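You operate a simulated robot arm through the tools that you are given. There is no shell and no other tool.

Carry out the task below with a simulated robot arm. There is one attempt and no reset: what you move stays moved.

## Task
Nest the three pulp trays, and each narrow tube in the wide tube of its colour.
Fine: the green tray goes in the grey one, the purple tray in the green one; tubes pair by colour; the grey tray and the wide tubes stay where they stand.

The check looks at the end state, three seconds after you hand in, the way a careful person would. Anything else that was tipped, shoved, dropped, spilled or broken makes it a failure.

## Robot
A 7-joint arm with a fingered hand, fixed in place. Base frame: the origin is at the foot of the arm, x ahead of it, y to its left, z up; the work surface is at about z = 800. Units: mm, degrees, N and s.
With the tool pointing down near the work surface it reaches from about 280 to 700 mm from the base axis. Its first joint turns from -166.0 to 166.0 degrees. Payload 4 kg.
Tool frame: the origin (TCP) lies between the finger pads and is the grasp point; the fingertips stand 26 mm ahead of it; z points along the fingers, y is the line along which they close. The gripper opens to 156 mm. The gripper's body begins 73 mm behind the TCP. The gripper is a hand of 4 fingers: y runs from the thumb to the fingers, the wrist lies at [0, 0, -239] in the tool frame, and closing takes about 1.5 s.
Orientation is that of the tool frame in the base frame, as a unit quaternion [x, y, z, w]. With the fingers straight down and closing along the base's y, the tool's x points along the base's -x, its y along +y and its z along -z.

## Interface
- The arm moves only by the tool nudge_tool. Its argument "deltas" is a list of rows, each an object of numbers (a shift or turn left out is 0, a gripper value left out holds the last): "tx", "ty", "tz": the shift along the tool's x, y, z in mm; "wx", "wy", "wz": the turn, a rotation vector about the tool's x, y, z in degrees; "hand": the gripper command, from -1 (fully open) to 1 (shut), values between in proportion. In form: [{"tx": .., "ty": .., "tz": .., "wx": .., "wy": .., "wz": .., "hand": ..}, ...]. A call has 1 to 20 rows; each row shifts and turns the commanded pose from where the row before left it, along the tool's axes as they then stand. A row lasts 0.2 s, in which the tool goes at most 50 mm and 8.6 degrees; a call with a longer step from one row to the next is refused whole, and so is a gripper value outside its range. A pose out of reach is approached as far as the arm can. The call stops where the force on the tool passes 40 N (or 10 N more than at its start, if that is more) or the arm is blocked; 0.2 s more then pass. The fingers move at their own pace (about 72 mm/s each) and stop on an object; they squeeze with about 27 N. The grip force told is the motor's: it shows also when the fingers shut on nothing. Time passes only in rows, and 0.2 s behind the last, so rows that do not move let the fingers close. The reply holds the time, the measured pose of the TCP, the force on the tool along the base axes, the opening and the grip force, in the units named above and with some noise, with the torque about the TCP (base axes, N m) and any sound that the robot's microphone picked up.
- Cameras (640 x 400 px; columns grow to the right, rows downward): "scene" is fixed at [51, 499.8, 1573.2]; the picture's right is [-0.25, -0.97, 0.00], its down [-0.93, 0.24, -0.29] and it looks along [0.28, -0.07, -0.96] (base axes); focal length 315 px, centre (320, 200). "wrist" rides on the gripper at [58, -58, -91] in the tool frame; the picture's right is [0.71, 0.71, 0.00], its down [-0.53, 0.53, -0.67] and it looks along [-0.47, 0.47, 0.74] (tool axes); focal length 265 px, centre (320, 200). There is no depth. A picture from a camera that has moved, and an enlarged one, comes with that camera's place and axes in the base frame and with its lens.
- capture(camera): a new picture of that camera. No time passes.
- set_grasp(shape): the hand has 4 fingers and takes this shape, open, in about a second: jaw (thumb against the fingers, like two jaws); tri (thumb and two fingers); tip (a fingertip pinch); poke (one finger out to press); point (the index stretched); flat (the hand flat); cup (the hand cupped); fist (a fist). The gripper value then closes the fingers along that shape, each until it touches; the sizes above hold for jaw. It gives what a move gives, with no picture.
- close_up(camera, box): a new picture of the part [left, top, right, bottom] of that camera's present view, enlarged. No time passes.
- sign_off(): hands the job in; it is judged then, once.

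Nothing tells you positions but the pictures and the camera data. Unless the task says otherwise, let go and move clear before handing in.

The tools are called after ">>>" by a JSON object that holds its "name" and its "arguments". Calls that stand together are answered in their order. nudge_tool: Moves the arm, as the interface text tells. Its arguments: {"type":"object","properties":{"deltas":{"type":"array","items":{"type":"object","properties":{"tx":{"type":"number"},"ty":{"type":"number"},"tz":{"type":"number"},"wx":{"type":"number"},"wy":{"type":"number"},"wz":{"type":"number"},"hand":{"type":"number"}}}}},"required":["deltas"]} The other tools are called the same way: set_grasp (shape) gives the hand a shape; capture (camera) takes a picture; close_up (camera, box) takes an enlarged picture of a part of a camera's view; sign_off () hands the job in.

At the start:

```text
time: 0.0
position: [266.2, 325.6, 1194.1]
orientation: [-0.001, 1.0, -0.001, 0.0]
wrist_force: [-0.6, -0.6, -0.2]
wrist_torque: [-0.06, -0.04, -0.03]
gripper_width: 156.2
gripper_force: 0.1
shape: jaw
```

scene: 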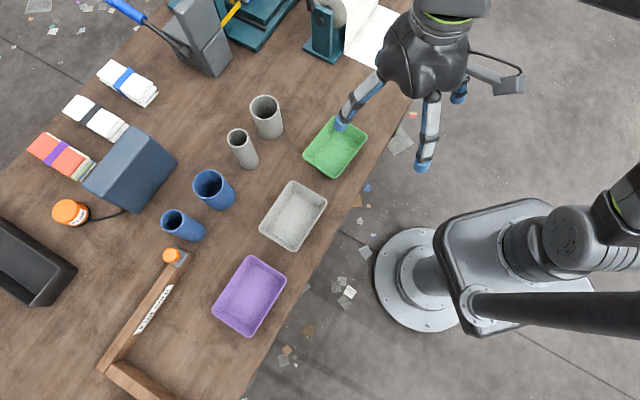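
wrist: 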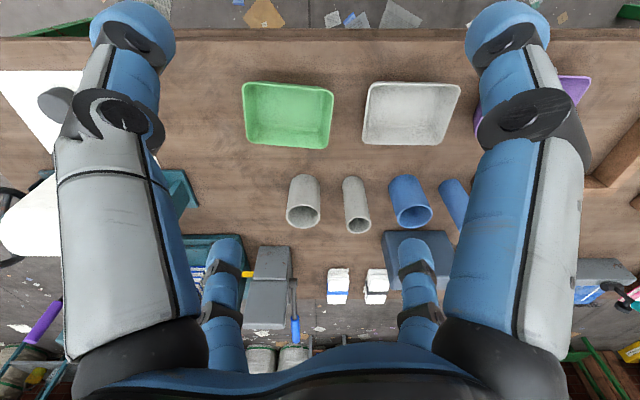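

I see three trays (green, grey, purple) along the near edge of the table and two grey and two blue tubes standing beyond them. I'll take enlarged views to measure them before moving.

>>> {"name": "close_up", "arguments": {"camera": "scene", "box": [200, 80, 400, 205]}}

>>> {"name": "close_up", "arguments": {"camera": "scene", "box": [130, 160, 350, 350]}}

>>> {"name": "close_up", "arguments": {"camera": "wrist", "box": [220, 60, 620, 310]}}

```text
3.20 times, centred on (300, 142) of scene
camera zoom: at [51.0, 499.8, 1573.2], right [-0.25, -0.97, 0.0], down [-0.93, 0.24, -0.29], along [0.28, -0.07, -0.96], focal length 1007 px, centre (384, 384)
```

zoom: 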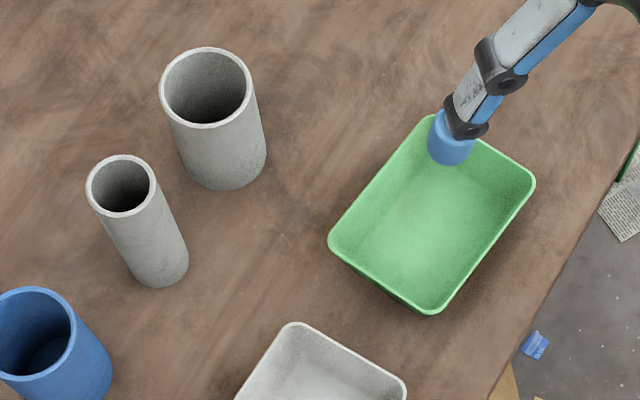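

```text
2.11 times, centred on (240, 255) of scene
camera zoom: at [51.0, 499.8, 1573.2], right [-0.25, -0.97, 0.0], down [-0.93, 0.24, -0.29], along [0.28, -0.07, -0.96], focal length 662 px, centre (488, 84)
```

zoom: 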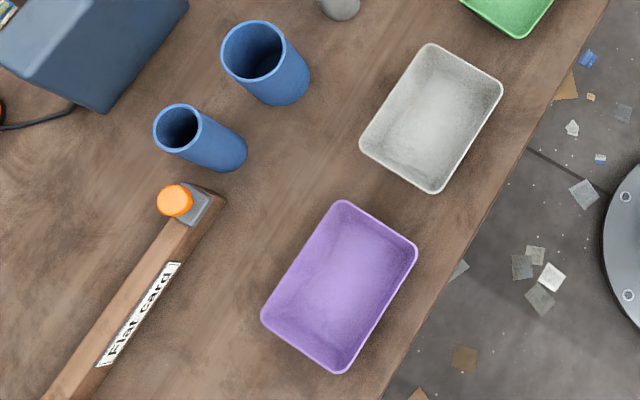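

```text
1.60 times, centred on (420, 185) of wrist
camera zoom: at [208.0, 266.0, 1286.1], right [-0.71, 0.71, 0.0], down [0.53, 0.53, 0.67], along [0.47, 0.47, -0.74], focal length 425 px, centre (160, 224)
```

zoom: 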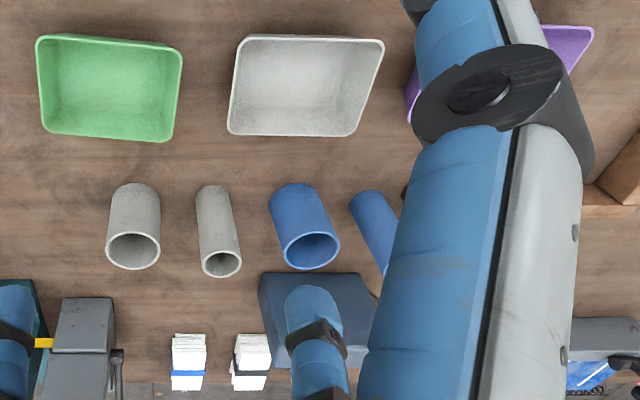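

The trays look about 100 x 142 mm, with their short sides at roughly 40° in the base frame. The tubes look about 100 mm (wide) and 130 mm (narrow) tall, and they sit far out, so I'll probably need to tilt the tool for them. I'll look at the hand and the tubes in more detail.

>>> {"name": "close_up", "arguments": {"camera": "scene", "box": [320, 0, 540, 180]}}

>>> {"name": "close_up", "arguments": {"camera": "scene", "box": [130, 80, 310, 270]}}

>>> {"name": "close_up", "arguments": {"camera": "wrist", "box": [230, 60, 480, 250]}}

```text
2.22 times, centred on (430, 90) of scene
camera zoom: at [51.0, 499.8, 1573.2], right [-0.25, -0.97, 0.0], down [-0.93, 0.24, -0.29], along [0.28, -0.07, -0.96], focal length 699 px, centre (76, 444)
```

zoom: 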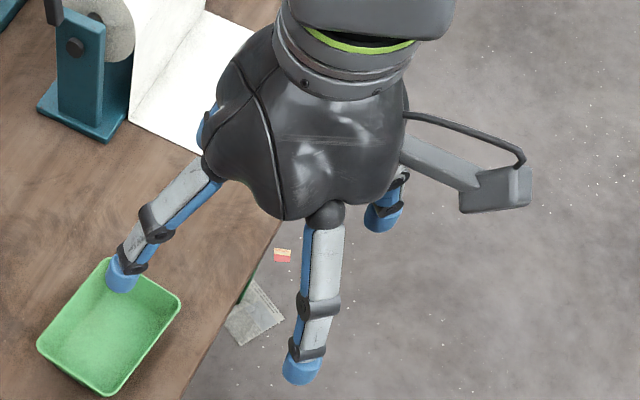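

```text
2.11 times, centred on (220, 175) of scene
camera zoom: at [51.0, 499.8, 1573.2], right [-0.25, -0.97, 0.0], down [-0.93, 0.24, -0.29], along [0.28, -0.07, -0.96], focal length 662 px, centre (530, 253)
```

zoom: 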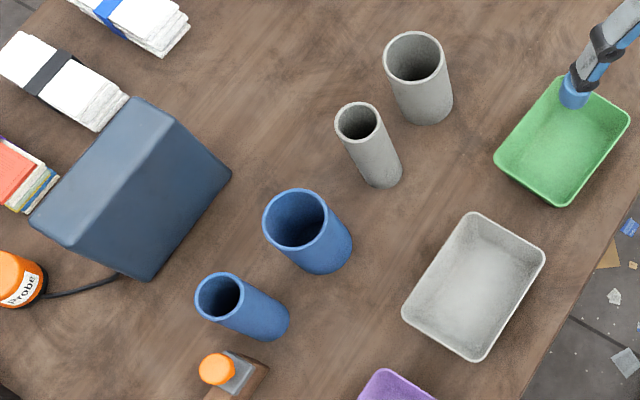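

```text
2.11 times, centred on (355, 155) of wrist
camera zoom: at [208.0, 266.0, 1286.1], right [-0.71, 0.71, 0.0], down [0.53, 0.53, 0.67], along [0.47, 0.47, -0.74], focal length 559 px, centre (246, 295)
```

zoom: 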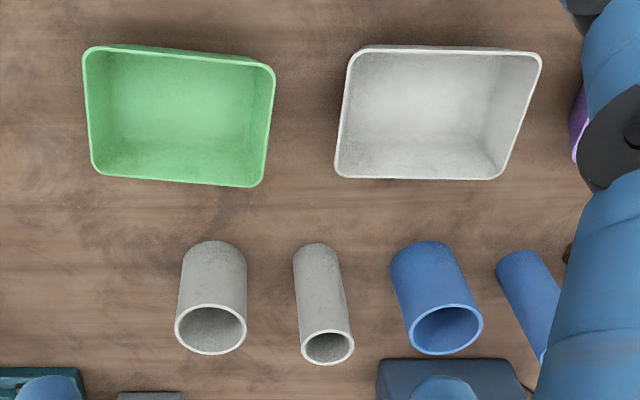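

The hand has four fingers set radially, at ±x and ±y of the tool. Before going near anything I'll close it in the air to see how each finger moves.

>>> {"name": "nudge_tool", "arguments": {"deltas": [{"hand": 0}, {"hand": 0}, {"hand": 0}, {"hand": 0}, {"hand": 0}, {"hand": 0}]}}

>>> {"name": "close_up", "arguments": {"camera": "scene", "box": [320, 0, 540, 180]}}

>>> {"name": "capture", "arguments": {"camera": "wrist"}}

```text
time: 1.4
position: [265.5, 325.7, 1194.5]
orientation: [0.0, 1.0, 0.0, 0.0]
wrist_force: [0.4, -0.8, -0.4]
wrist_torque: [0.02, 0.02, 0.03]
gripper_width: 78.5
gripper_force: 0.0
shape: jaw
```

```text
2.22 times, centred on (430, 90) of scene
camera zoom: at [51.0, 499.8, 1573.2], right [-0.25, -0.97, 0.0], down [-0.93, 0.24, -0.29], along [0.28, -0.07, -0.96], focal length 699 px, centre (76, 444)
```

zoom: 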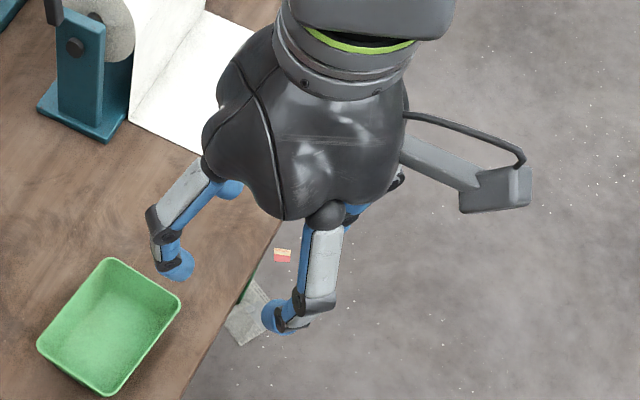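

```text
taken
camera wrist: at [208.0, 266.0, 1286.1], right [-0.71, 0.71, 0.0], down [0.53, 0.53, 0.67], along [0.47, 0.47, -0.74], focal length 265 px, centre (320, 200)
```

wrist: 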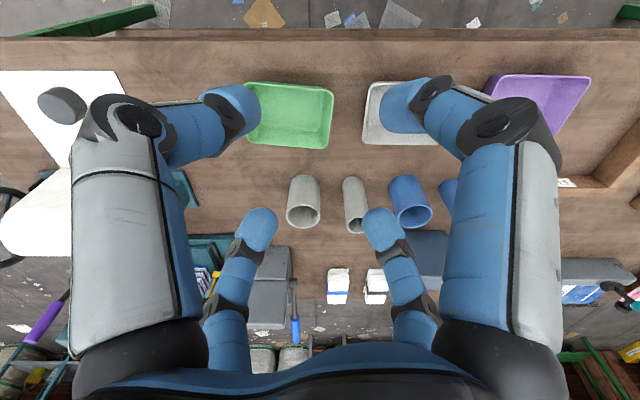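

In jaw shape all four fingers close radially like a chuck. The "tip" and "tri" shapes may suit a tray wall or a tube better, so I'll look at those next.

>>> {"name": "set_grasp", "arguments": {"shape": "tip"}}

>>> {"name": "capture", "arguments": {"camera": "wrist"}}

>>> {"name": "close_up", "arguments": {"camera": "scene", "box": [320, 0, 540, 180]}}

```text
time: 2.3
position: [265.7, 324.9, 1194.9]
orientation: [0.0, 1.0, 0.0, 0.0]
wrist_force: [0.4, -0.6, -0.2]
wrist_torque: [0.03, -0.01, -0.01]
gripper_width: 155.8
gripper_force: 0.0
shape: tip
```

```text
taken
camera wrist: at [208.0, 266.0, 1286.1], right [-0.71, 0.71, 0.0], down [0.53, 0.53, 0.67], along [0.47, 0.47, -0.74], focal length 265 px, centre (320, 200)
```

wrist: 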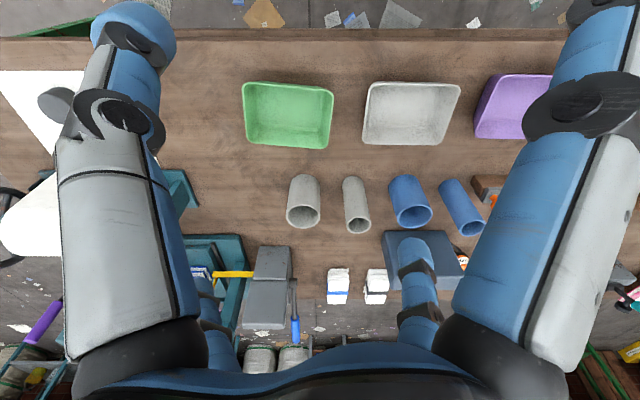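

```text
2.22 times, centred on (430, 90) of scene
camera zoom: at [51.0, 499.8, 1573.2], right [-0.25, -0.97, 0.0], down [-0.93, 0.24, -0.29], along [0.28, -0.07, -0.96], focal length 699 px, centre (76, 444)
```

zoom: 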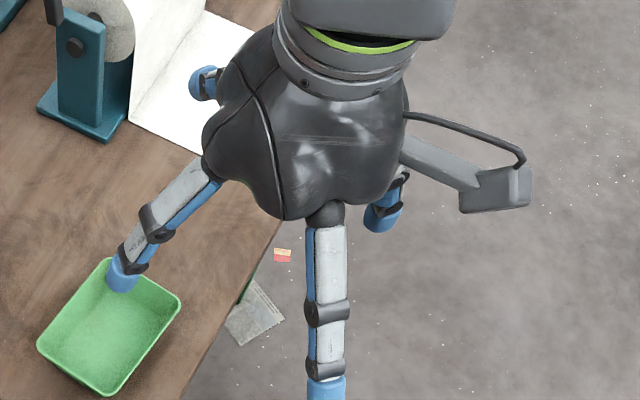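

In "tip" shape the ±x fingers splay away, so only the ±y pair should close. I'll close it partly and then fully to see the pinch.

>>> {"name": "nudge_tool", "arguments": {"deltas": [{"hand": 0.4}, {"hand": 0.4}, {"hand": 0.4}, {"hand": 0.4}, {"hand": 0.4}, {"hand": 0.4}]}}

>>> {"name": "capture", "arguments": {"camera": "wrist"}}

>>> {"name": "close_up", "arguments": {"camera": "scene", "box": [320, 0, 540, 180]}}

>>> {"name": "nudge_tool", "arguments": {"deltas": [{"hand": 1}, {"hand": 1}, {"hand": 1}, {"hand": 1}, {"hand": 1}, {"hand": 1}]}}

>>> {"name": "capture", "arguments": {"camera": "wrist"}}

```text
time: 3.7
position: [265.2, 325.8, 1194.5]
orientation: [0.0, 1.0, 0.0, 0.0]
wrist_force: [0.7, -0.4, -0.9]
wrist_torque: [-0.01, -0.01, 0.02]
gripper_width: 47.0
gripper_force: 0.0
shape: tip
```

```text
taken
camera wrist: at [208.0, 266.0, 1286.1], right [-0.71, 0.71, 0.0], down [0.53, 0.53, 0.67], along [0.47, 0.47, -0.74], focal length 265 px, centre (320, 200)
```

wrist: 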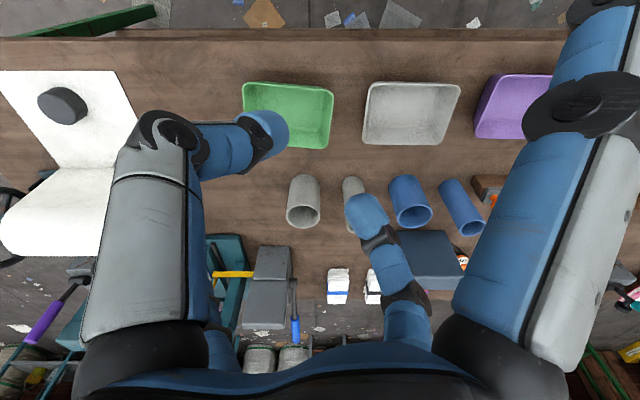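

```text
2.22 times, centred on (430, 90) of scene
camera zoom: at [51.0, 499.8, 1573.2], right [-0.25, -0.97, 0.0], down [-0.93, 0.24, -0.29], along [0.28, -0.07, -0.96], focal length 699 px, centre (76, 444)
```

zoom: 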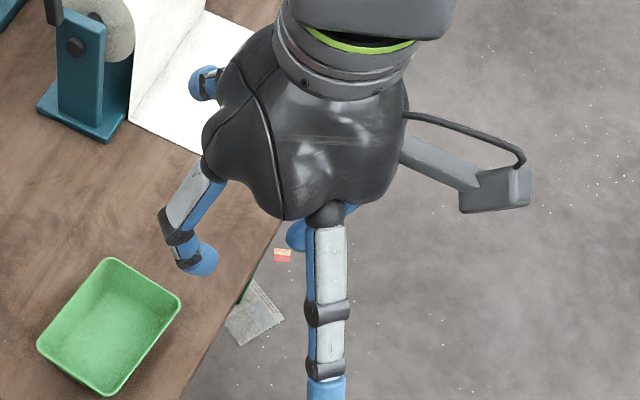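

```text
time: 5.1
position: [266.3, 326.0, 1193.8]
orientation: [0.0, 1.0, 0.0, 0.0]
wrist_force: [-0.2, -0.6, 0.0]
wrist_torque: [0.02, 0.0, -0.03]
gripper_width: 0.0
gripper_force: 27.0
shape: tip
```

```text
taken
camera wrist: at [208.0, 266.0, 1286.1], right [-0.71, 0.71, 0.0], down [0.53, 0.53, 0.67], along [0.47, 0.47, -0.74], focal length 265 px, centre (320, 200)
```

wrist: 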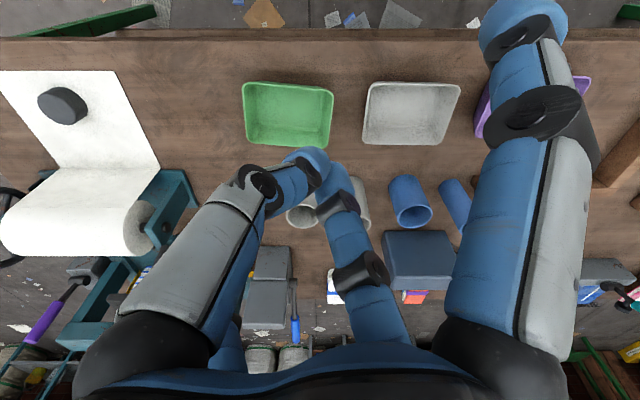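

In "tip" shape the ±y pair pinches and the ±x fingers stay splayed, which gives a usable two-finger grip. I'll open it and move over the trays to measure them from closer with the wrist camera.

>>> {"name": "nudge_tool", "arguments": {"deltas": [{"tx": 19, "ty": -4, "tz": 36, "hand": -1}, {"tx": 19, "ty": -4, "tz": 36}, {"tx": 19, "ty": -4, "tz": 36}, {"tx": 19, "ty": -4, "tz": 36}, {}, {}]}}

>>> {"name": "capture", "arguments": {"camera": "wrist"}}

>>> {"name": "close_up", "arguments": {"camera": "wrist", "box": [180, 30, 500, 230]}}

>>> {"name": "close_up", "arguments": {"camera": "scene", "box": [200, 80, 400, 270]}}

```text
time: 6.5
position: [194.1, 308.3, 1052.4]
orientation: [0.0, 1.0, -0.001, 0.001]
wrist_force: [-0.3, 0.4, 0.1]
wrist_torque: [0.0, -0.01, -0.02]
gripper_width: 156.1
gripper_force: 0.1
shape: tip
```

```text
taken
camera wrist: at [135.6, 248.6, 1142.5], right [-0.71, 0.71, 0.0], down [0.53, 0.53, 0.67], along [0.47, 0.47, -0.74], focal length 265 px, centre (320, 200)
```

wrist: 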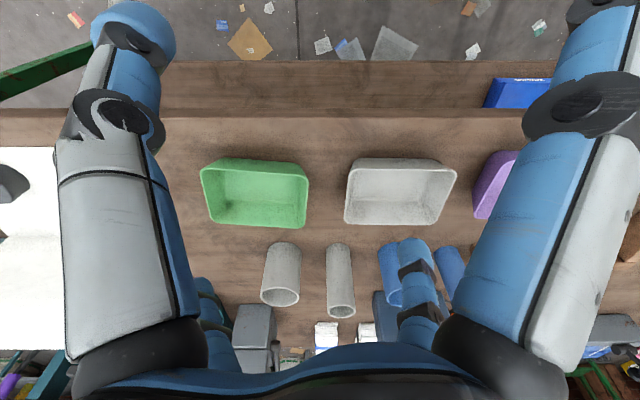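

```text
2.00 times, centred on (340, 130) of wrist
camera zoom: at [135.6, 248.6, 1142.5], right [-0.71, 0.71, 0.0], down [0.53, 0.53, 0.67], along [0.47, 0.47, -0.74], focal length 531 px, centre (280, 340)
```

zoom: 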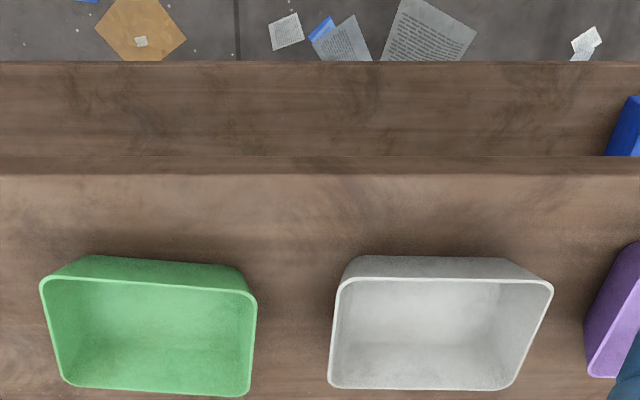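

```text
2.11 times, centred on (300, 175) of scene
camera zoom: at [51.0, 499.8, 1573.2], right [-0.25, -0.97, 0.0], down [-0.93, 0.24, -0.29], along [0.28, -0.07, -0.96], focal length 662 px, centre (362, 253)
```

zoom: 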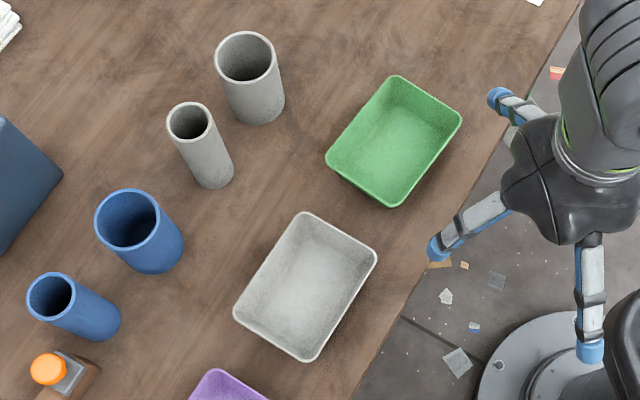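

Comparing the scene and wrist views, the tray rims are at z≈847. The green tray is centred near (392, 371) with its short axis at about 38.5°. The grey tray is near (242, 516) at about 44°. Next I'll turn the tool so the fingers close across the green tray's short side and move above it.

>>> {"name": "nudge_tool", "arguments": {"deltas": [{"wz": 7.36}, {"wz": 7.36}, {"wz": 7.36}, {"wz": 7.36}, {"wz": 7.36}, {"wz": 7.36}, {"wz": 7.34}, {"tx": -12.3, "ty": 32.4, "tz": 13}, {"tx": -12.3, "ty": 32.4, "tz": 13}, {"tx": -12.3, "ty": 32.4, "tz": 13}, {"tx": -12.3, "ty": 32.4, "tz": 13}, {"tx": -12.3, "ty": 32.4, "tz": 13}, {"tx": -12.3, "ty": 32.4, "tz": 13}, {}]}}

>>> {"name": "capture", "arguments": {"camera": "wrist"}}

>>> {"name": "capture", "arguments": {"camera": "scene"}}

```text
time: 9.5
position: [606.4, 186.2, 965.0]
orientation: [0.434, 0.901, 0.0, 0.001]
wrist_force: [-0.3, 0.3, -0.7]
wrist_torque: [-0.01, 0.02, -0.01]
gripper_width: 155.7
gripper_force: 0.0
shape: tip
out of reach, approached as far as the arm can: row 1, 2, 3, 4, 5, 6, 7
```

```text
taken
camera wrist: at [526.0, 194.9, 1056.6], right [0.11, 0.99, 0.0], down [0.74, -0.08, 0.67], along [0.66, -0.08, -0.74], focal length 265 px, centre (320, 200)
```

wrist: 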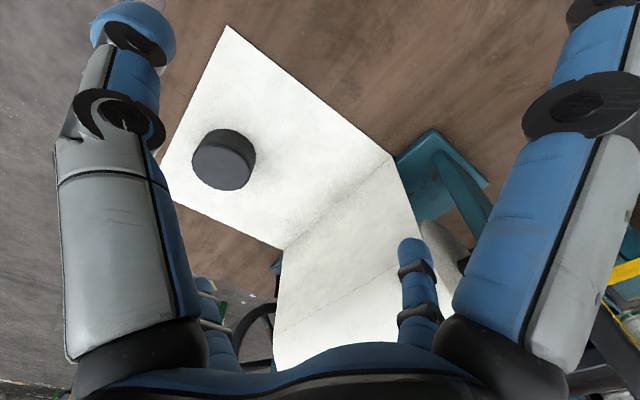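

```text
taken
```

scene: 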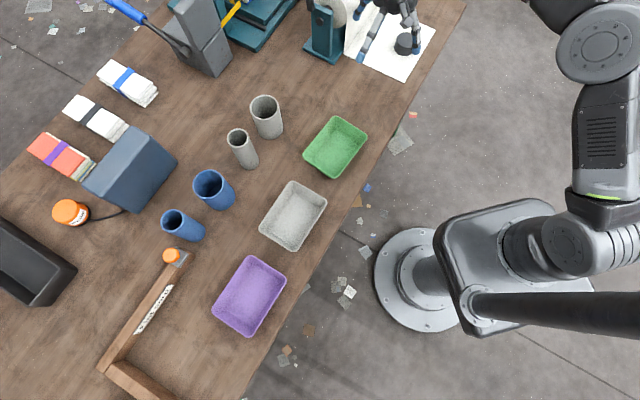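

The in-place turn hit a reach limit and the tool drifted to about (606, 186), hovering over the paper without touching anything. I'll check that it is settled before planning the way back.

>>> {"name": "nudge_tool", "arguments": {"deltas": [{}, {}]}}

>>> {"name": "close_up", "arguments": {"camera": "scene", "box": [280, 0, 480, 125]}}

```text
time: 10.1
position: [606.7, 186.7, 965.2]
orientation: [0.435, 0.901, 0.0, 0.0]
wrist_force: [0.8, -0.4, 0.6]
wrist_torque: [0.02, 0.01, -0.01]
gripper_width: 156.0
gripper_force: 0.2
shape: tip
```

```text
3.20 times, centred on (380, 62) of scene
camera zoom: at [51.0, 499.8, 1573.2], right [-0.25, -0.97, 0.0], down [-0.93, 0.24, -0.29], along [0.28, -0.07, -0.96], focal length 1007 px, centre (128, 640)
```

zoom: 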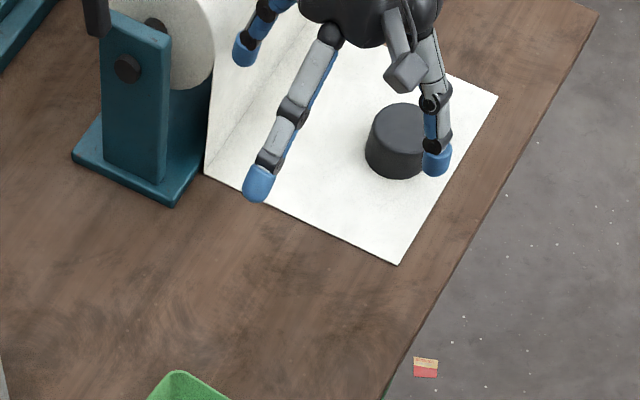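

The tool is settled and clear, but the yaw appears to be limited relative to the arm's bearing. I'll raise it slightly and move back towards the green tray in short steps, watching for out-of-reach warnings.

>>> {"name": "nudge_tool", "arguments": {"deltas": [{"tz": -20}, {"tz": -20}, {"tx": 30, "ty": -5.7}, {"tx": 30, "ty": -5.7}, {"tx": 30, "ty": -5.7}]}}

```text
time: 11.3
position: [558.9, 229.9, 1005.4]
orientation: [0.429, 0.903, -0.001, -0.001]
wrist_force: [-0.3, 0.3, -0.8]
wrist_torque: [0.0, -0.01, 0.0]
gripper_width: 156.1
gripper_force: 0.1
shape: tip
out of reach, approached as far as the arm can: row 5
```

Turning clockwise runs into a yaw limit, so I'll turn the other way instead. The fingers can grip with the tool's y at about 218.5°, which is the same grip with thumb and finger swapped.

>>> {"name": "nudge_tool", "arguments": {"deltas": [{"wz": -8}, {"wz": -8}, {"wz": -8}, {"wz": -8}, {"wz": -8}, {"wz": -8}, {"wz": -8}, {"wz": -8}]}}

```text
time: 13.1
position: [557.3, 227.5, 1005.6]
orientation: [-0.11, 0.994, 0.0, 0.0]
wrist_force: [0.2, -0.1, 0.5]
wrist_torque: [-0.02, -0.01, -0.01]
gripper_width: 155.9
gripper_force: 0.0
shape: tip
```

>>> {"name": "nudge_tool", "arguments": {"deltas": [{"tx": 26, "ty": 35.2}, {"tx": 26, "ty": 35.2}, {"tx": 26, "ty": 35.2}, {"tx": 26, "ty": 35.2}, {"tx": 26, "ty": 35.2}, {"wz": -8}, {"wz": -8}, {"wz": -8}, {"wz": -8}, {"wz": -8}, {"wz": -8}, {"wz": -8}]}}

```text
time: 15.7
position: [393.5, 370.2, 1003.9]
orientation: [-0.563, 0.826, 0.0, 0.0]
wrist_force: [-0.4, 0.2, -0.1]
wrist_torque: [-0.01, 0.0, 0.02]
gripper_width: 155.9
gripper_force: 0.1
shape: tip
```

>>> {"name": "nudge_tool", "arguments": {"deltas": [{"wz": -8.5}, {"wz": -8.5}, {"wz": -8.5}, {"wz": -8.5}, {"wz": -8.5}, {"wz": -8.5}, {"wz": -8.5, "hand": -0.33}, {}, {}, {}, {}]}}

>>> {"name": "capture", "arguments": {"camera": "wrist"}}

>>> {"name": "close_up", "arguments": {"camera": "scene", "box": [240, 50, 440, 240]}}

```text
time: 18.1
position: [392.9, 371.6, 1004.3]
orientation: [0.899, -0.439, 0.0, 0.0]
wrist_force: [-0.5, 0.2, -0.3]
wrist_torque: [-0.01, -0.03, 0.0]
gripper_width: 104.2
gripper_force: 0.0
shape: tip
```

```text
taken
camera wrist: at [474.8, 359.9, 1095.7], right [-0.12, -0.99, 0.0], down [-0.74, 0.09, 0.67], along [-0.66, 0.08, -0.74], focal length 265 px, centre (320, 200)
```

wrist: 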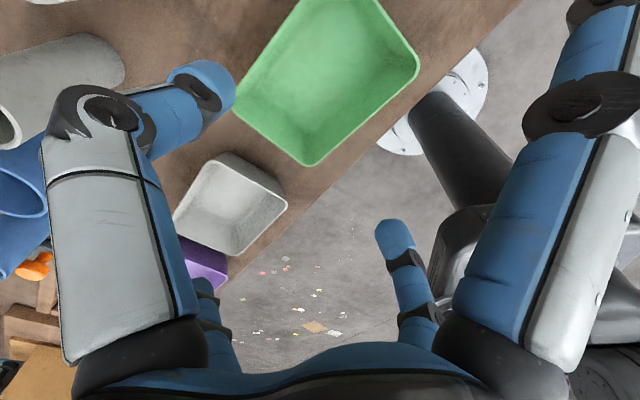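

```text
2.11 times, centred on (340, 145) of scene
camera zoom: at [51.0, 499.8, 1573.2], right [-0.25, -0.97, 0.0], down [-0.93, 0.24, -0.29], along [0.28, -0.07, -0.96], focal length 662 px, centre (278, 316)
```

zoom: 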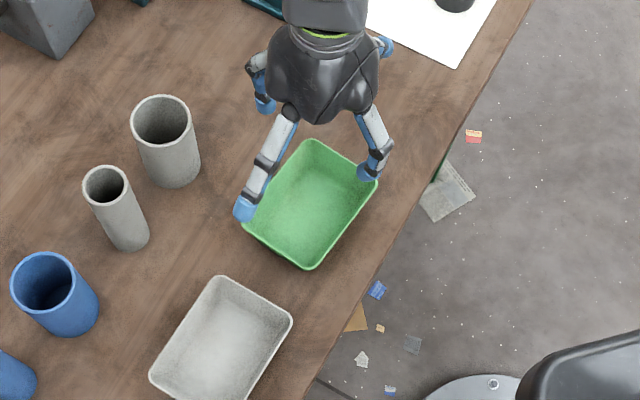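

The yaw is now right (tool y at 217.9°) and the TCP is above the green tray. I'll open the fingers and descend until the fingertips are about 20 mm below the rim, then check their position before closing.

>>> {"name": "nudge_tool", "arguments": {"deltas": [{"hand": -1}, {"tx": -1, "ty": 4, "tz": 20}, {"tz": 30}, {"tz": 30}, {"tz": 30}, {}]}}

>>> {"name": "capture", "arguments": {"camera": "wrist"}}

>>> {"name": "close_up", "arguments": {"camera": "scene", "box": [260, 70, 420, 200]}}

```text
time: 19.5
position: [388.8, 369.4, 891.6]
orientation: [0.899, -0.438, 0.0, 0.0]
wrist_force: [0.4, 0.8, -0.5]
wrist_torque: [-0.02, -0.01, 0.0]
gripper_width: 155.8
gripper_force: 0.0
shape: tip
```

```text
taken
camera wrist: at [472.0, 357.3, 982.7], right [-0.12, -0.99, 0.0], down [-0.74, 0.09, 0.67], along [-0.66, 0.08, -0.74], focal length 265 px, centre (320, 200)
```

wrist: 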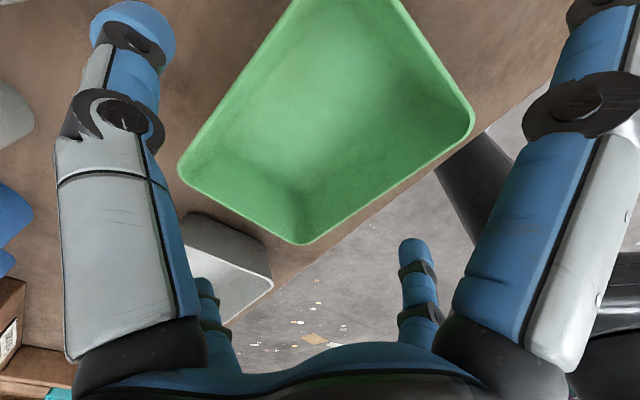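

```text
3.08 times, centred on (340, 135) of scene
camera zoom: at [51.0, 499.8, 1573.2], right [-0.25, -0.97, 0.0], down [-0.93, 0.24, -0.29], along [0.28, -0.07, -0.96], focal length 968 px, centre (258, 400)
```

zoom: 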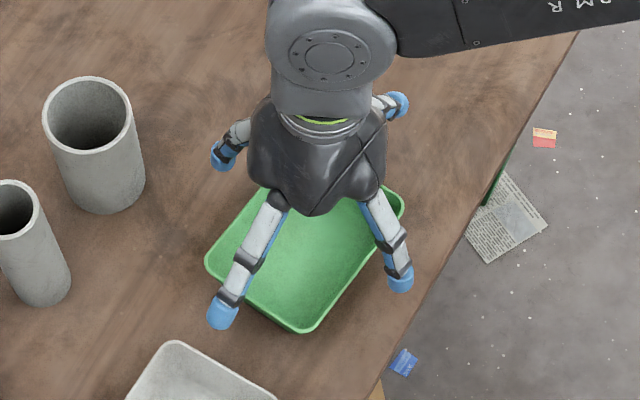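

Both the tray and the hand line up well; the tray centre is near (391.5, 370.5) with yaw about 39°. I'll trim the yaw, lower the fingertips below the rim and close on the tray.

>>> {"name": "nudge_tool", "arguments": {"deltas": [{"wz": -1.3, "ty": -2.3, "tz": 12}, {"tz": 12}, {"tz": 10}, {}]}}

>>> {"name": "close_up", "arguments": {"camera": "scene", "box": [260, 70, 420, 200]}}

>>> {"name": "capture", "arguments": {"camera": "wrist"}}

```text
time: 20.5
position: [391.2, 370.6, 860.2]
orientation: [0.904, -0.428, 0.0, 0.0]
wrist_force: [1.0, 0.4, 0.5]
wrist_torque: [0.01, 0.01, 0.01]
gripper_width: 155.8
gripper_force: 0.1
shape: tip
```

```text
3.08 times, centred on (340, 135) of scene
camera zoom: at [51.0, 499.8, 1573.2], right [-0.25, -0.97, 0.0], down [-0.93, 0.24, -0.29], along [0.28, -0.07, -0.96], focal length 968 px, centre (258, 400)
```

zoom: 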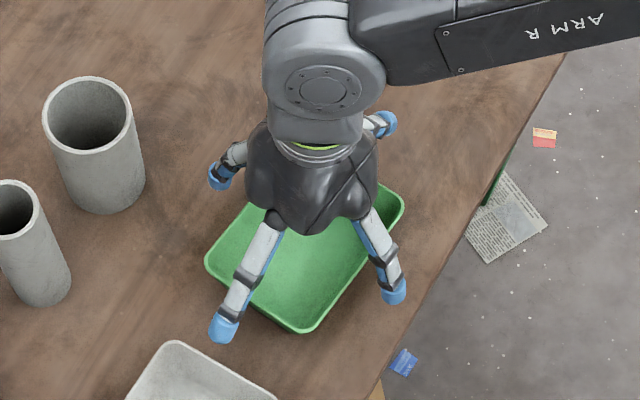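

```text
taken
camera wrist: at [474.3, 361.1, 951.2], right [-0.1, -0.99, 0.0], down [-0.74, 0.07, 0.67], along [-0.66, 0.07, -0.74], focal length 265 px, centre (320, 200)
```

wrist: 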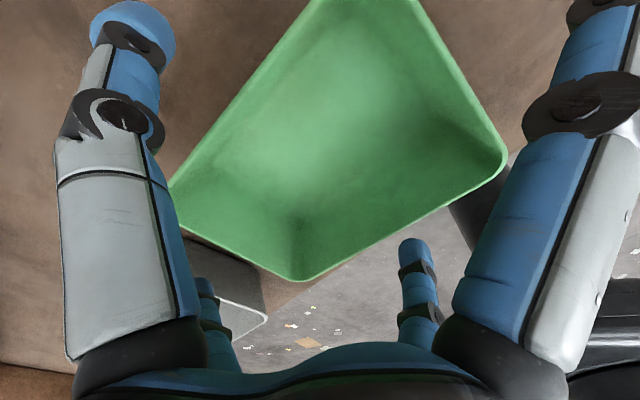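

The fingers straddle the long walls cleanly, so I'll close now.

>>> {"name": "nudge_tool", "arguments": {"deltas": [{"hand": -0.4}, {"hand": -0.4}, {"hand": -0.4}, {"hand": 0}, {"hand": 0}, {"hand": 0}]}}

>>> {"name": "close_up", "arguments": {"camera": "scene", "box": [260, 70, 420, 200]}}

>>> {"name": "capture", "arguments": {"camera": "wrist"}}

```text
time: 21.9
position: [392.9, 370.3, 860.0]
orientation: [0.904, -0.428, 0.0, 0.0]
wrist_force: [-0.3, 0.3, -0.4]
wrist_torque: [0.03, 0.02, 0.02]
gripper_width: 99.6
gripper_force: 26.7
shape: tip
```

```text
3.08 times, centred on (340, 135) of scene
camera zoom: at [51.0, 499.8, 1573.2], right [-0.25, -0.97, 0.0], down [-0.93, 0.24, -0.29], along [0.28, -0.07, -0.96], focal length 968 px, centre (258, 400)
```

zoom: 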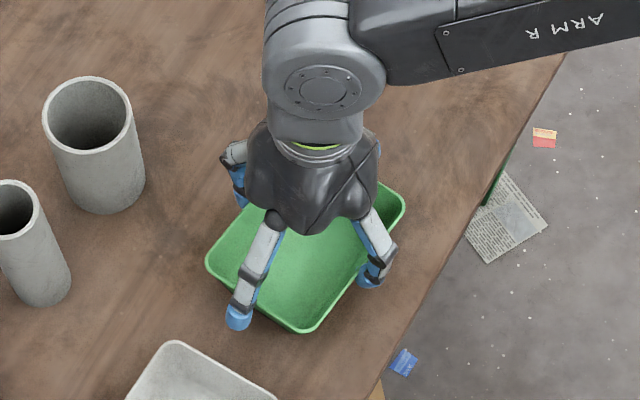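

```text
taken
camera wrist: at [474.2, 361.2, 951.3], right [-0.1, -0.99, 0.0], down [-0.74, 0.07, 0.67], along [-0.66, 0.07, -0.74], focal length 265 px, centre (320, 200)
```

wrist: 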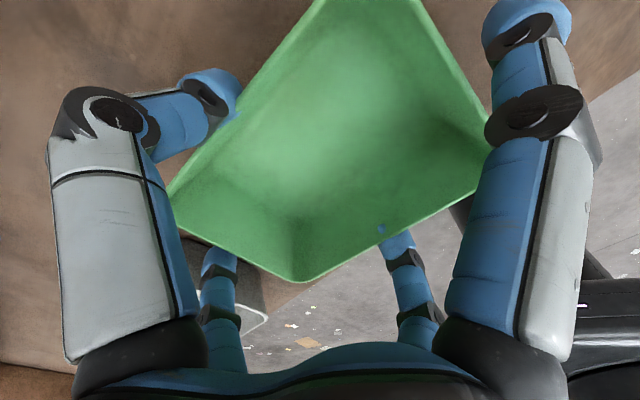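

The grip is firm at 99.6 mm and 27 N. I'll lift straight up slowly and check that the tray comes with it, level.

>>> {"name": "nudge_tool", "arguments": {"deltas": [{"tz": -8}, {"tz": -12}, {"tz": -15}, {"tz": -15}, {"tz": -15}, {"tz": -15}, {"tz": -10}, {}]}}

>>> {"name": "close_up", "arguments": {"camera": "scene", "box": [260, 70, 420, 200]}}

>>> {"name": "capture", "arguments": {"camera": "wrist"}}

```text
time: 23.7
position: [390.9, 371.8, 949.3]
orientation: [0.904, -0.429, 0.0, 0.0]
wrist_force: [-0.1, -0.3, -0.7]
wrist_torque: [0.02, 0.01, -0.02]
gripper_width: 99.6
gripper_force: 26.9
shape: tip
```

```text
3.08 times, centred on (340, 135) of scene
camera zoom: at [51.0, 499.8, 1573.2], right [-0.25, -0.97, 0.0], down [-0.93, 0.24, -0.29], along [0.28, -0.07, -0.96], focal length 968 px, centre (258, 400)
```

zoom: 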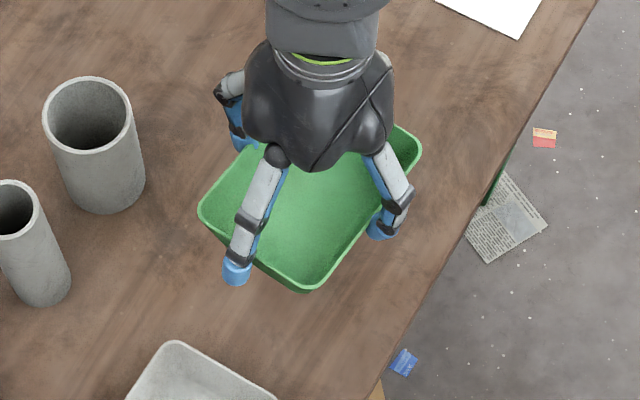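

```text
taken
camera wrist: at [473.5, 362.0, 1040.9], right [-0.1, -0.99, 0.0], down [-0.74, 0.07, 0.67], along [-0.66, 0.07, -0.74], focal length 265 px, centre (320, 200)
```

wrist: 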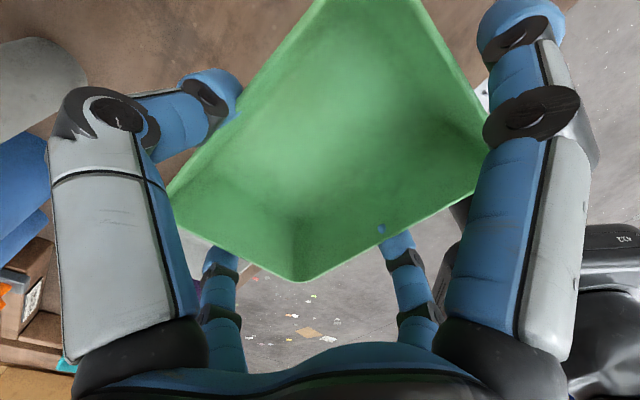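

The tray is held level and hasn't shifted in the grip. Next I'll carry it over the grey tray, about (-149, +146) away, and turn it about 5° counter-clockwise to match.

>>> {"name": "nudge_tool", "arguments": {"deltas": [{"tx": -20, "ty": 2.2}, {"tx": -34, "ty": 3.8}, {"tx": -34, "ty": 3.8}, {"tx": -34, "ty": 3.8}, {"tx": -34, "ty": 3.8}, {"tx": -34, "ty": 3.8}, {"tx": -17.1, "ty": 1.8}, {"wz": -5}, {}, {}]}}

>>> {"name": "close_up", "arguments": {"camera": "scene", "box": [200, 120, 400, 290]}}

>>> {"name": "capture", "arguments": {"camera": "wrist"}}

```text
time: 25.9
position: [240.9, 516.7, 948.7]
orientation: [0.921, -0.389, 0.0, 0.001]
wrist_force: [-0.4, 0.6, -1.3]
wrist_torque: [-0.01, 0.0, 0.01]
gripper_width: 99.7
gripper_force: 27.3
shape: tip
```

```text
2.35 times, centred on (300, 205) of scene
camera zoom: at [51.0, 499.8, 1573.2], right [-0.25, -0.97, 0.0], down [-0.93, 0.24, -0.29], along [0.28, -0.07, -0.96], focal length 740 px, centre (367, 188)
```

zoom: 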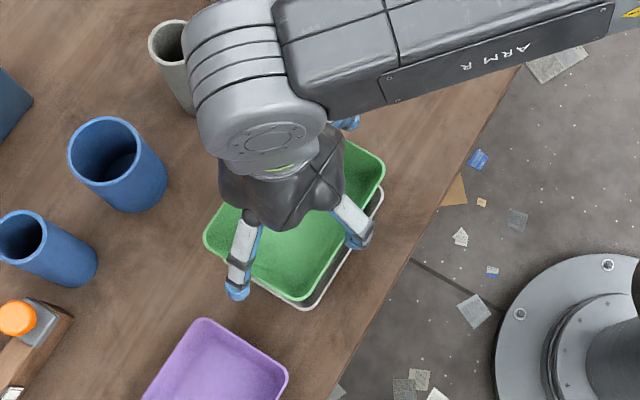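

```text
taken
camera wrist: at [323.2, 514.6, 1039.7], right [-0.01, -1.0, 0.0], down [-0.74, 0.01, 0.67], along [-0.67, 0.01, -0.74], focal length 265 px, centre (320, 200)
```

wrist: 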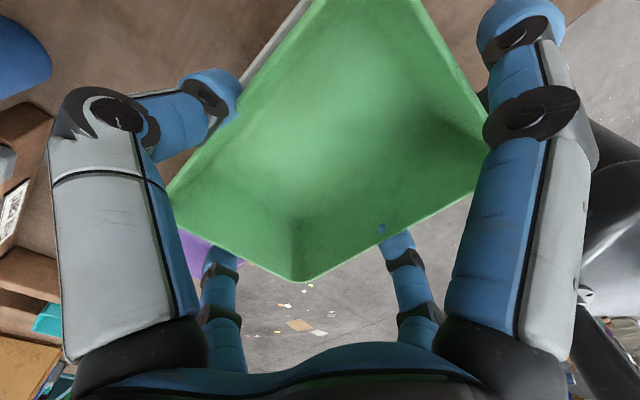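

The green rim lines up with the grey one to within about 2 mm in the scene view. I'll apply that small correction and lower it slowly, watching the force.

>>> {"name": "nudge_tool", "arguments": {"deltas": [{"tx": 1.6, "ty": -0.9, "tz": 10}, {"tz": 12}, {"tz": 12}, {"tz": 10}, {"tz": 8}, {"tz": 6}, {"tz": 4}, {}]}}

>>> {"name": "close_up", "arguments": {"camera": "scene", "box": [230, 150, 350, 270]}}

>>> {"name": "capture", "arguments": {"camera": "wrist"}}

```text
time: 27.7
position: [243.6, 516.1, 886.7]
orientation: [0.922, -0.388, 0.001, 0.0]
wrist_force: [0.5, -1.5, 0.0]
wrist_torque: [-0.02, -0.01, 0.0]
gripper_width: 99.5
gripper_force: 27.4
shape: tip
```

```text
3.33 times, centred on (290, 210) of scene
camera zoom: at [51.0, 499.8, 1573.2], right [-0.25, -0.97, 0.0], down [-0.93, 0.24, -0.29], along [0.28, -0.07, -0.96], focal length 1049 px, centre (420, 167)
```

zoom: 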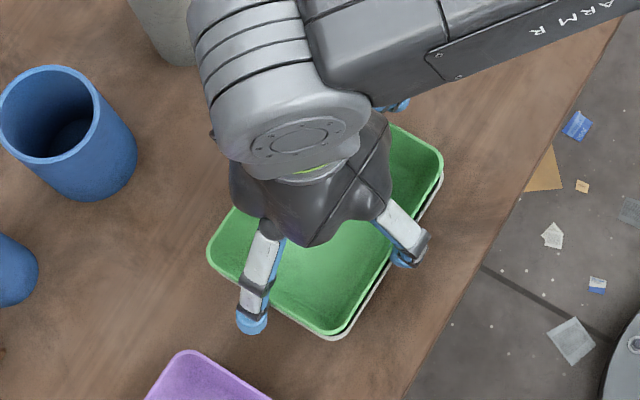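

```text
taken
camera wrist: at [326.2, 514.1, 978.9], right [-0.01, -1.0, 0.0], down [-0.74, 0.01, 0.67], along [-0.67, 0.01, -0.74], focal length 265 px, centre (320, 200)
```

wrist: 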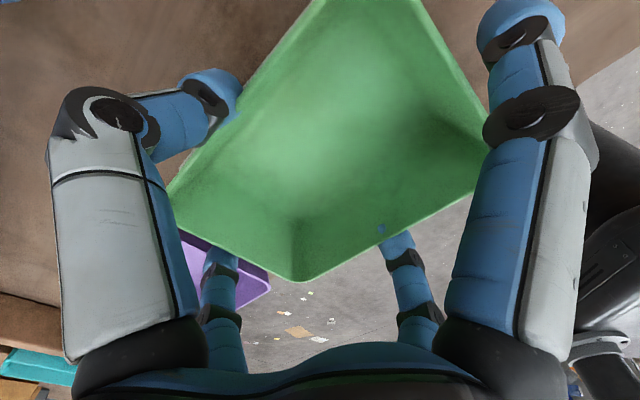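

Alignment is still within a couple of millimetres and no contact force has appeared. I'll lower a few more millimetres in small steps.

>>> {"name": "nudge_tool", "arguments": {"deltas": [{"tz": 3}, {"tz": 3}, {"tz": 2}, {}]}}

>>> {"name": "close_up", "arguments": {"camera": "scene", "box": [250, 160, 350, 260]}}

```text
time: 28.7
position: [243.5, 516.3, 880.3]
orientation: [0.922, -0.388, 0.0, 0.0]
wrist_force: [-0.1, 0.8, -0.5]
wrist_torque: [0.01, 0.01, 0.0]
gripper_width: 99.5
gripper_force: 26.3
shape: tip
```

```text
4.00 times, centred on (300, 210) of scene
camera zoom: at [51.0, 499.8, 1573.2], right [-0.25, -0.97, 0.0], down [-0.93, 0.24, -0.29], along [0.28, -0.07, -0.96], focal length 1258 px, centre (400, 160)
```

zoom: 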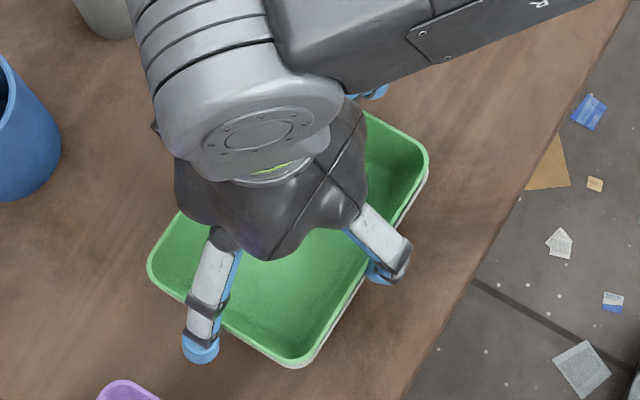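

>>> {"name": "nudge_tool", "arguments": {"deltas": [{"tz": 2}, {"tz": 2}, {}, {"hand": -0.5}, {"hand": -0.5}, {"hand": -0.5}]}}

>>> {"name": "close_up", "arguments": {"camera": "scene", "box": [250, 160, 350, 260]}}

>>> {"name": "capture", "arguments": {"camera": "wrist"}}

```text
time: 30.1
position: [243.4, 516.6, 875.4]
orientation: [0.922, -0.388, 0.001, 0.0]
wrist_force: [-1.0, -0.1, 0.5]
wrist_torque: [0.0, -0.03, 0.01]
gripper_width: 116.9
gripper_force: 0.0
shape: tip
```

```text
4.00 times, centred on (300, 210) of scene
camera zoom: at [51.0, 499.8, 1573.2], right [-0.25, -0.97, 0.0], down [-0.93, 0.24, -0.29], along [0.28, -0.07, -0.96], focal length 1258 px, centre (400, 160)
```

zoom: 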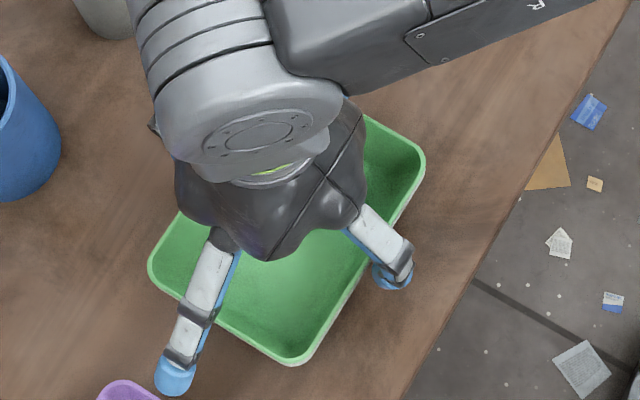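

```text
taken
camera wrist: at [326.6, 514.1, 967.5], right [-0.01, -1.0, 0.0], down [-0.74, 0.01, 0.67], along [-0.67, 0.01, -0.74], focal length 265 px, centre (320, 200)
```

wrist: 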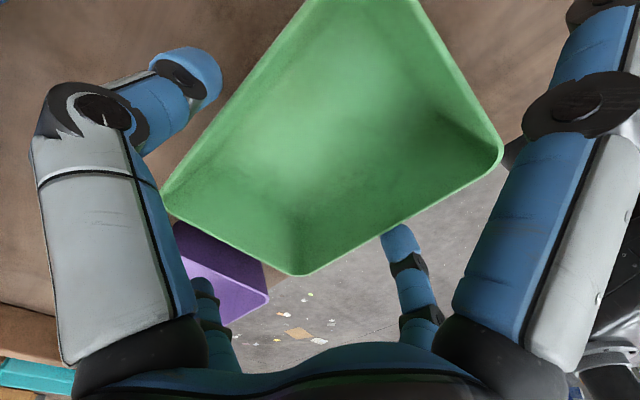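

The green tray has dropped into the grey one. I'll open wider, rise clear and inspect the nest.

>>> {"name": "nudge_tool", "arguments": {"deltas": [{"hand": -0.8}, {"hand": -0.8}, {"tz": -15}, {"tz": -25}, {"tz": -35}, {"tz": -35}, {"tz": -35}, {}]}}

>>> {"name": "capture", "arguments": {"camera": "wrist"}}

>>> {"name": "capture", "arguments": {"camera": "scene"}}

>>> {"name": "close_up", "arguments": {"camera": "scene", "box": [200, 160, 350, 350]}}

```text
time: 31.9
position: [243.6, 514.0, 1023.0]
orientation: [0.922, -0.388, 0.0, 0.0]
wrist_force: [-0.3, 1.3, -1.3]
wrist_torque: [-0.01, -0.04, -0.01]
gripper_width: 140.2
gripper_force: 0.0
shape: tip
```

```text
taken
camera wrist: at [326.3, 511.7, 1114.7], right [-0.01, -1.0, 0.0], down [-0.74, 0.01, 0.67], along [-0.67, 0.01, -0.74], focal length 265 px, centre (320, 200)
```

wrist: 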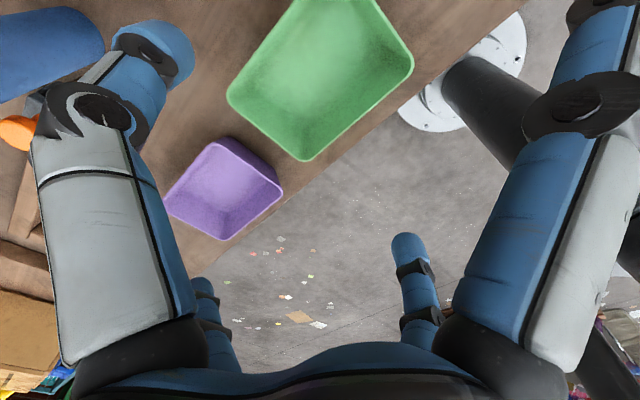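

```text
taken
```

scene: 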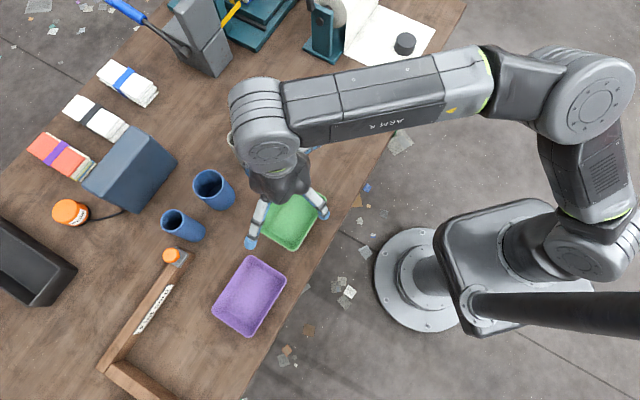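

```text
2.11 times, centred on (275, 255) of scene
camera zoom: at [51.0, 499.8, 1573.2], right [-0.25, -0.97, 0.0], down [-0.93, 0.24, -0.29], along [0.28, -0.07, -0.96], focal length 662 px, centre (415, 84)
```

zoom: 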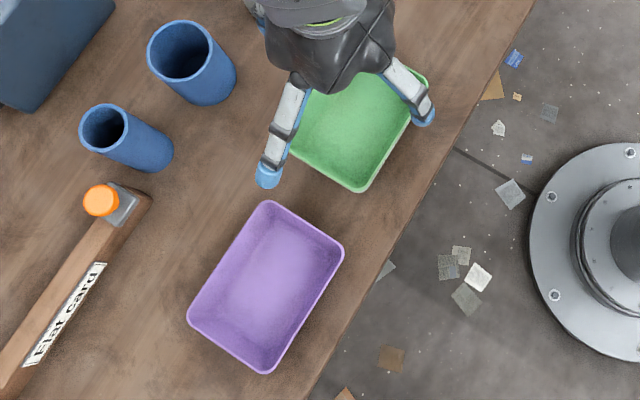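

The green tray looks seated. Next I'll move over the purple tray, around (93, 649), and measure it from close up.

>>> {"name": "nudge_tool", "arguments": {"deltas": [{"tx": -20, "ty": 1.4}, {"tx": -36, "ty": 2.5, "tz": 5}, {"tx": -36, "ty": 2.5, "tz": 10}, {"tx": -36, "ty": 2.5, "tz": 10}, {"tx": -36, "ty": 2.5, "tz": 10}, {"tx": -36, "ty": 2.5, "tz": 10, "wz": 1.9}, {"tz": 10}, {}]}}

>>> {"name": "capture", "arguments": {"camera": "wrist"}}

>>> {"name": "close_up", "arguments": {"camera": "scene", "box": [180, 160, 360, 350]}}

```text
time: 33.7
position: [92.6, 650.1, 963.6]
orientation: [0.915, -0.403, 0.001, 0.0]
wrist_force: [0.0, -0.3, 0.1]
wrist_torque: [0.0, 0.03, -0.01]
gripper_width: 140.0
gripper_force: 0.0
shape: tip
```

```text
taken
camera wrist: at [176.1, 644.1, 1055.0], right [-0.05, -1.0, 0.0], down [-0.74, 0.03, 0.67], along [-0.67, 0.03, -0.74], focal length 265 px, centre (320, 200)
```

wrist: 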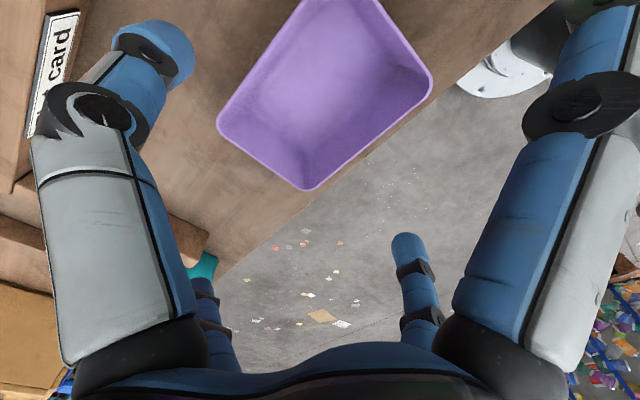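

```text
2.11 times, centred on (270, 255) of scene
camera zoom: at [51.0, 499.8, 1573.2], right [-0.25, -0.97, 0.0], down [-0.93, 0.24, -0.29], along [0.28, -0.07, -0.96], focal length 662 px, centre (425, 84)
```

zoom: 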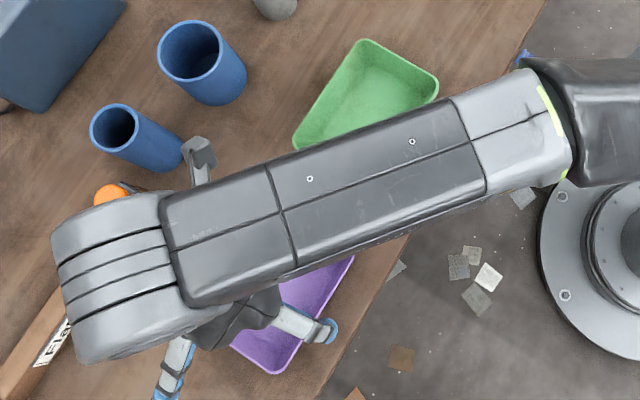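

>>> {"name": "nudge_tool", "arguments": {"deltas": [{"tz": 20, "hand": -1}, {"tz": 25}, {"tz": 25}, {}]}}

>>> {"name": "capture", "arguments": {"camera": "wrist"}}

>>> {"name": "capture", "arguments": {"camera": "scene"}}

```text
time: 34.7
position: [94.0, 649.1, 893.1]
orientation: [0.915, -0.404, 0.0, 0.0]
wrist_force: [0.1, 0.1, -0.4]
wrist_torque: [-0.02, 0.03, 0.0]
gripper_width: 155.9
gripper_force: 0.1
shape: tip
```

```text
taken
camera wrist: at [176.4, 644.6, 985.5], right [-0.05, -1.0, 0.0], down [-0.74, 0.03, 0.67], along [-0.67, 0.03, -0.74], focal length 265 px, centre (320, 200)
```

wrist: 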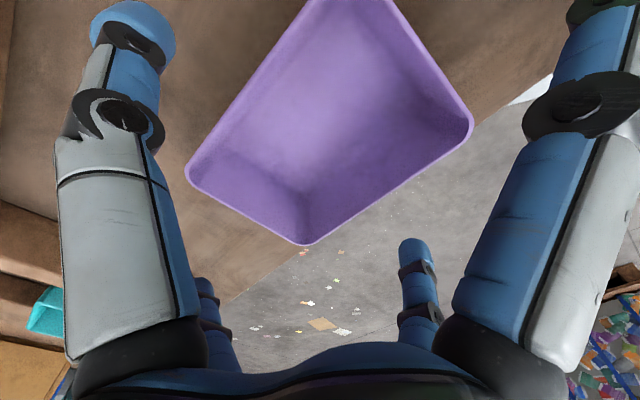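

```text
taken
```

scene: 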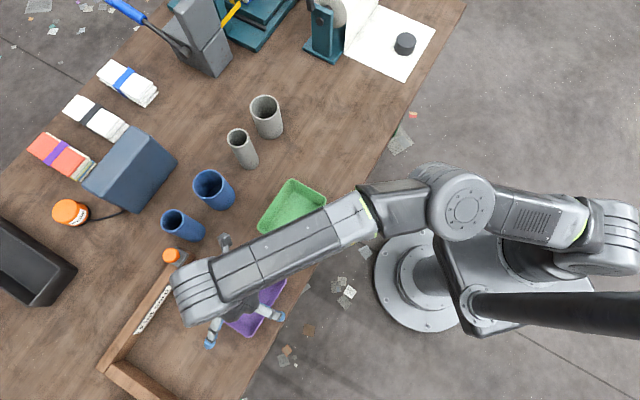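

The purple tray sits under the hand just as the green one did. I'll lower and grip it in the same way.

>>> {"name": "nudge_tool", "arguments": {"deltas": [{"wz": -0.5, "tz": 12}, {"tz": 12}, {"tz": 9}, {}, {"hand": -0.4}, {"hand": -0.4}, {"hand": -0.4}, {"hand": 0}, {"hand": 0}, {"hand": 0}]}}

>>> {"name": "capture", "arguments": {"camera": "wrist"}}

```text
time: 36.9
position: [93.8, 650.5, 862.3]
orientation: [0.917, -0.399, 0.0, 0.001]
wrist_force: [0.2, 0.6, -0.6]
wrist_torque: [-0.03, 0.01, -0.01]
gripper_width: 100.4
gripper_force: 26.6
shape: tip
```

```text
taken
camera wrist: at [176.5, 645.8, 953.3], right [-0.04, -1.0, 0.0], down [-0.74, 0.03, 0.67], along [-0.67, 0.02, -0.74], focal length 265 px, centre (320, 200)
```

wrist: 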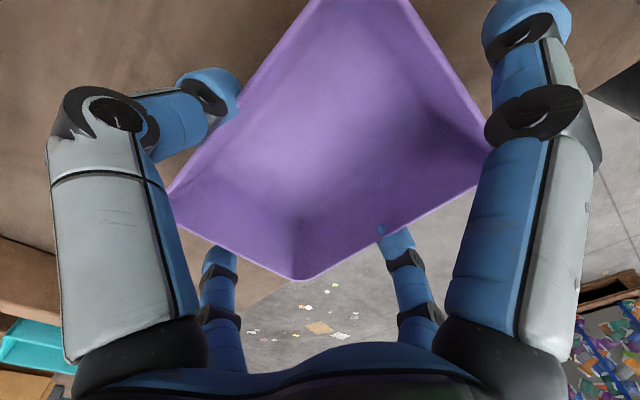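

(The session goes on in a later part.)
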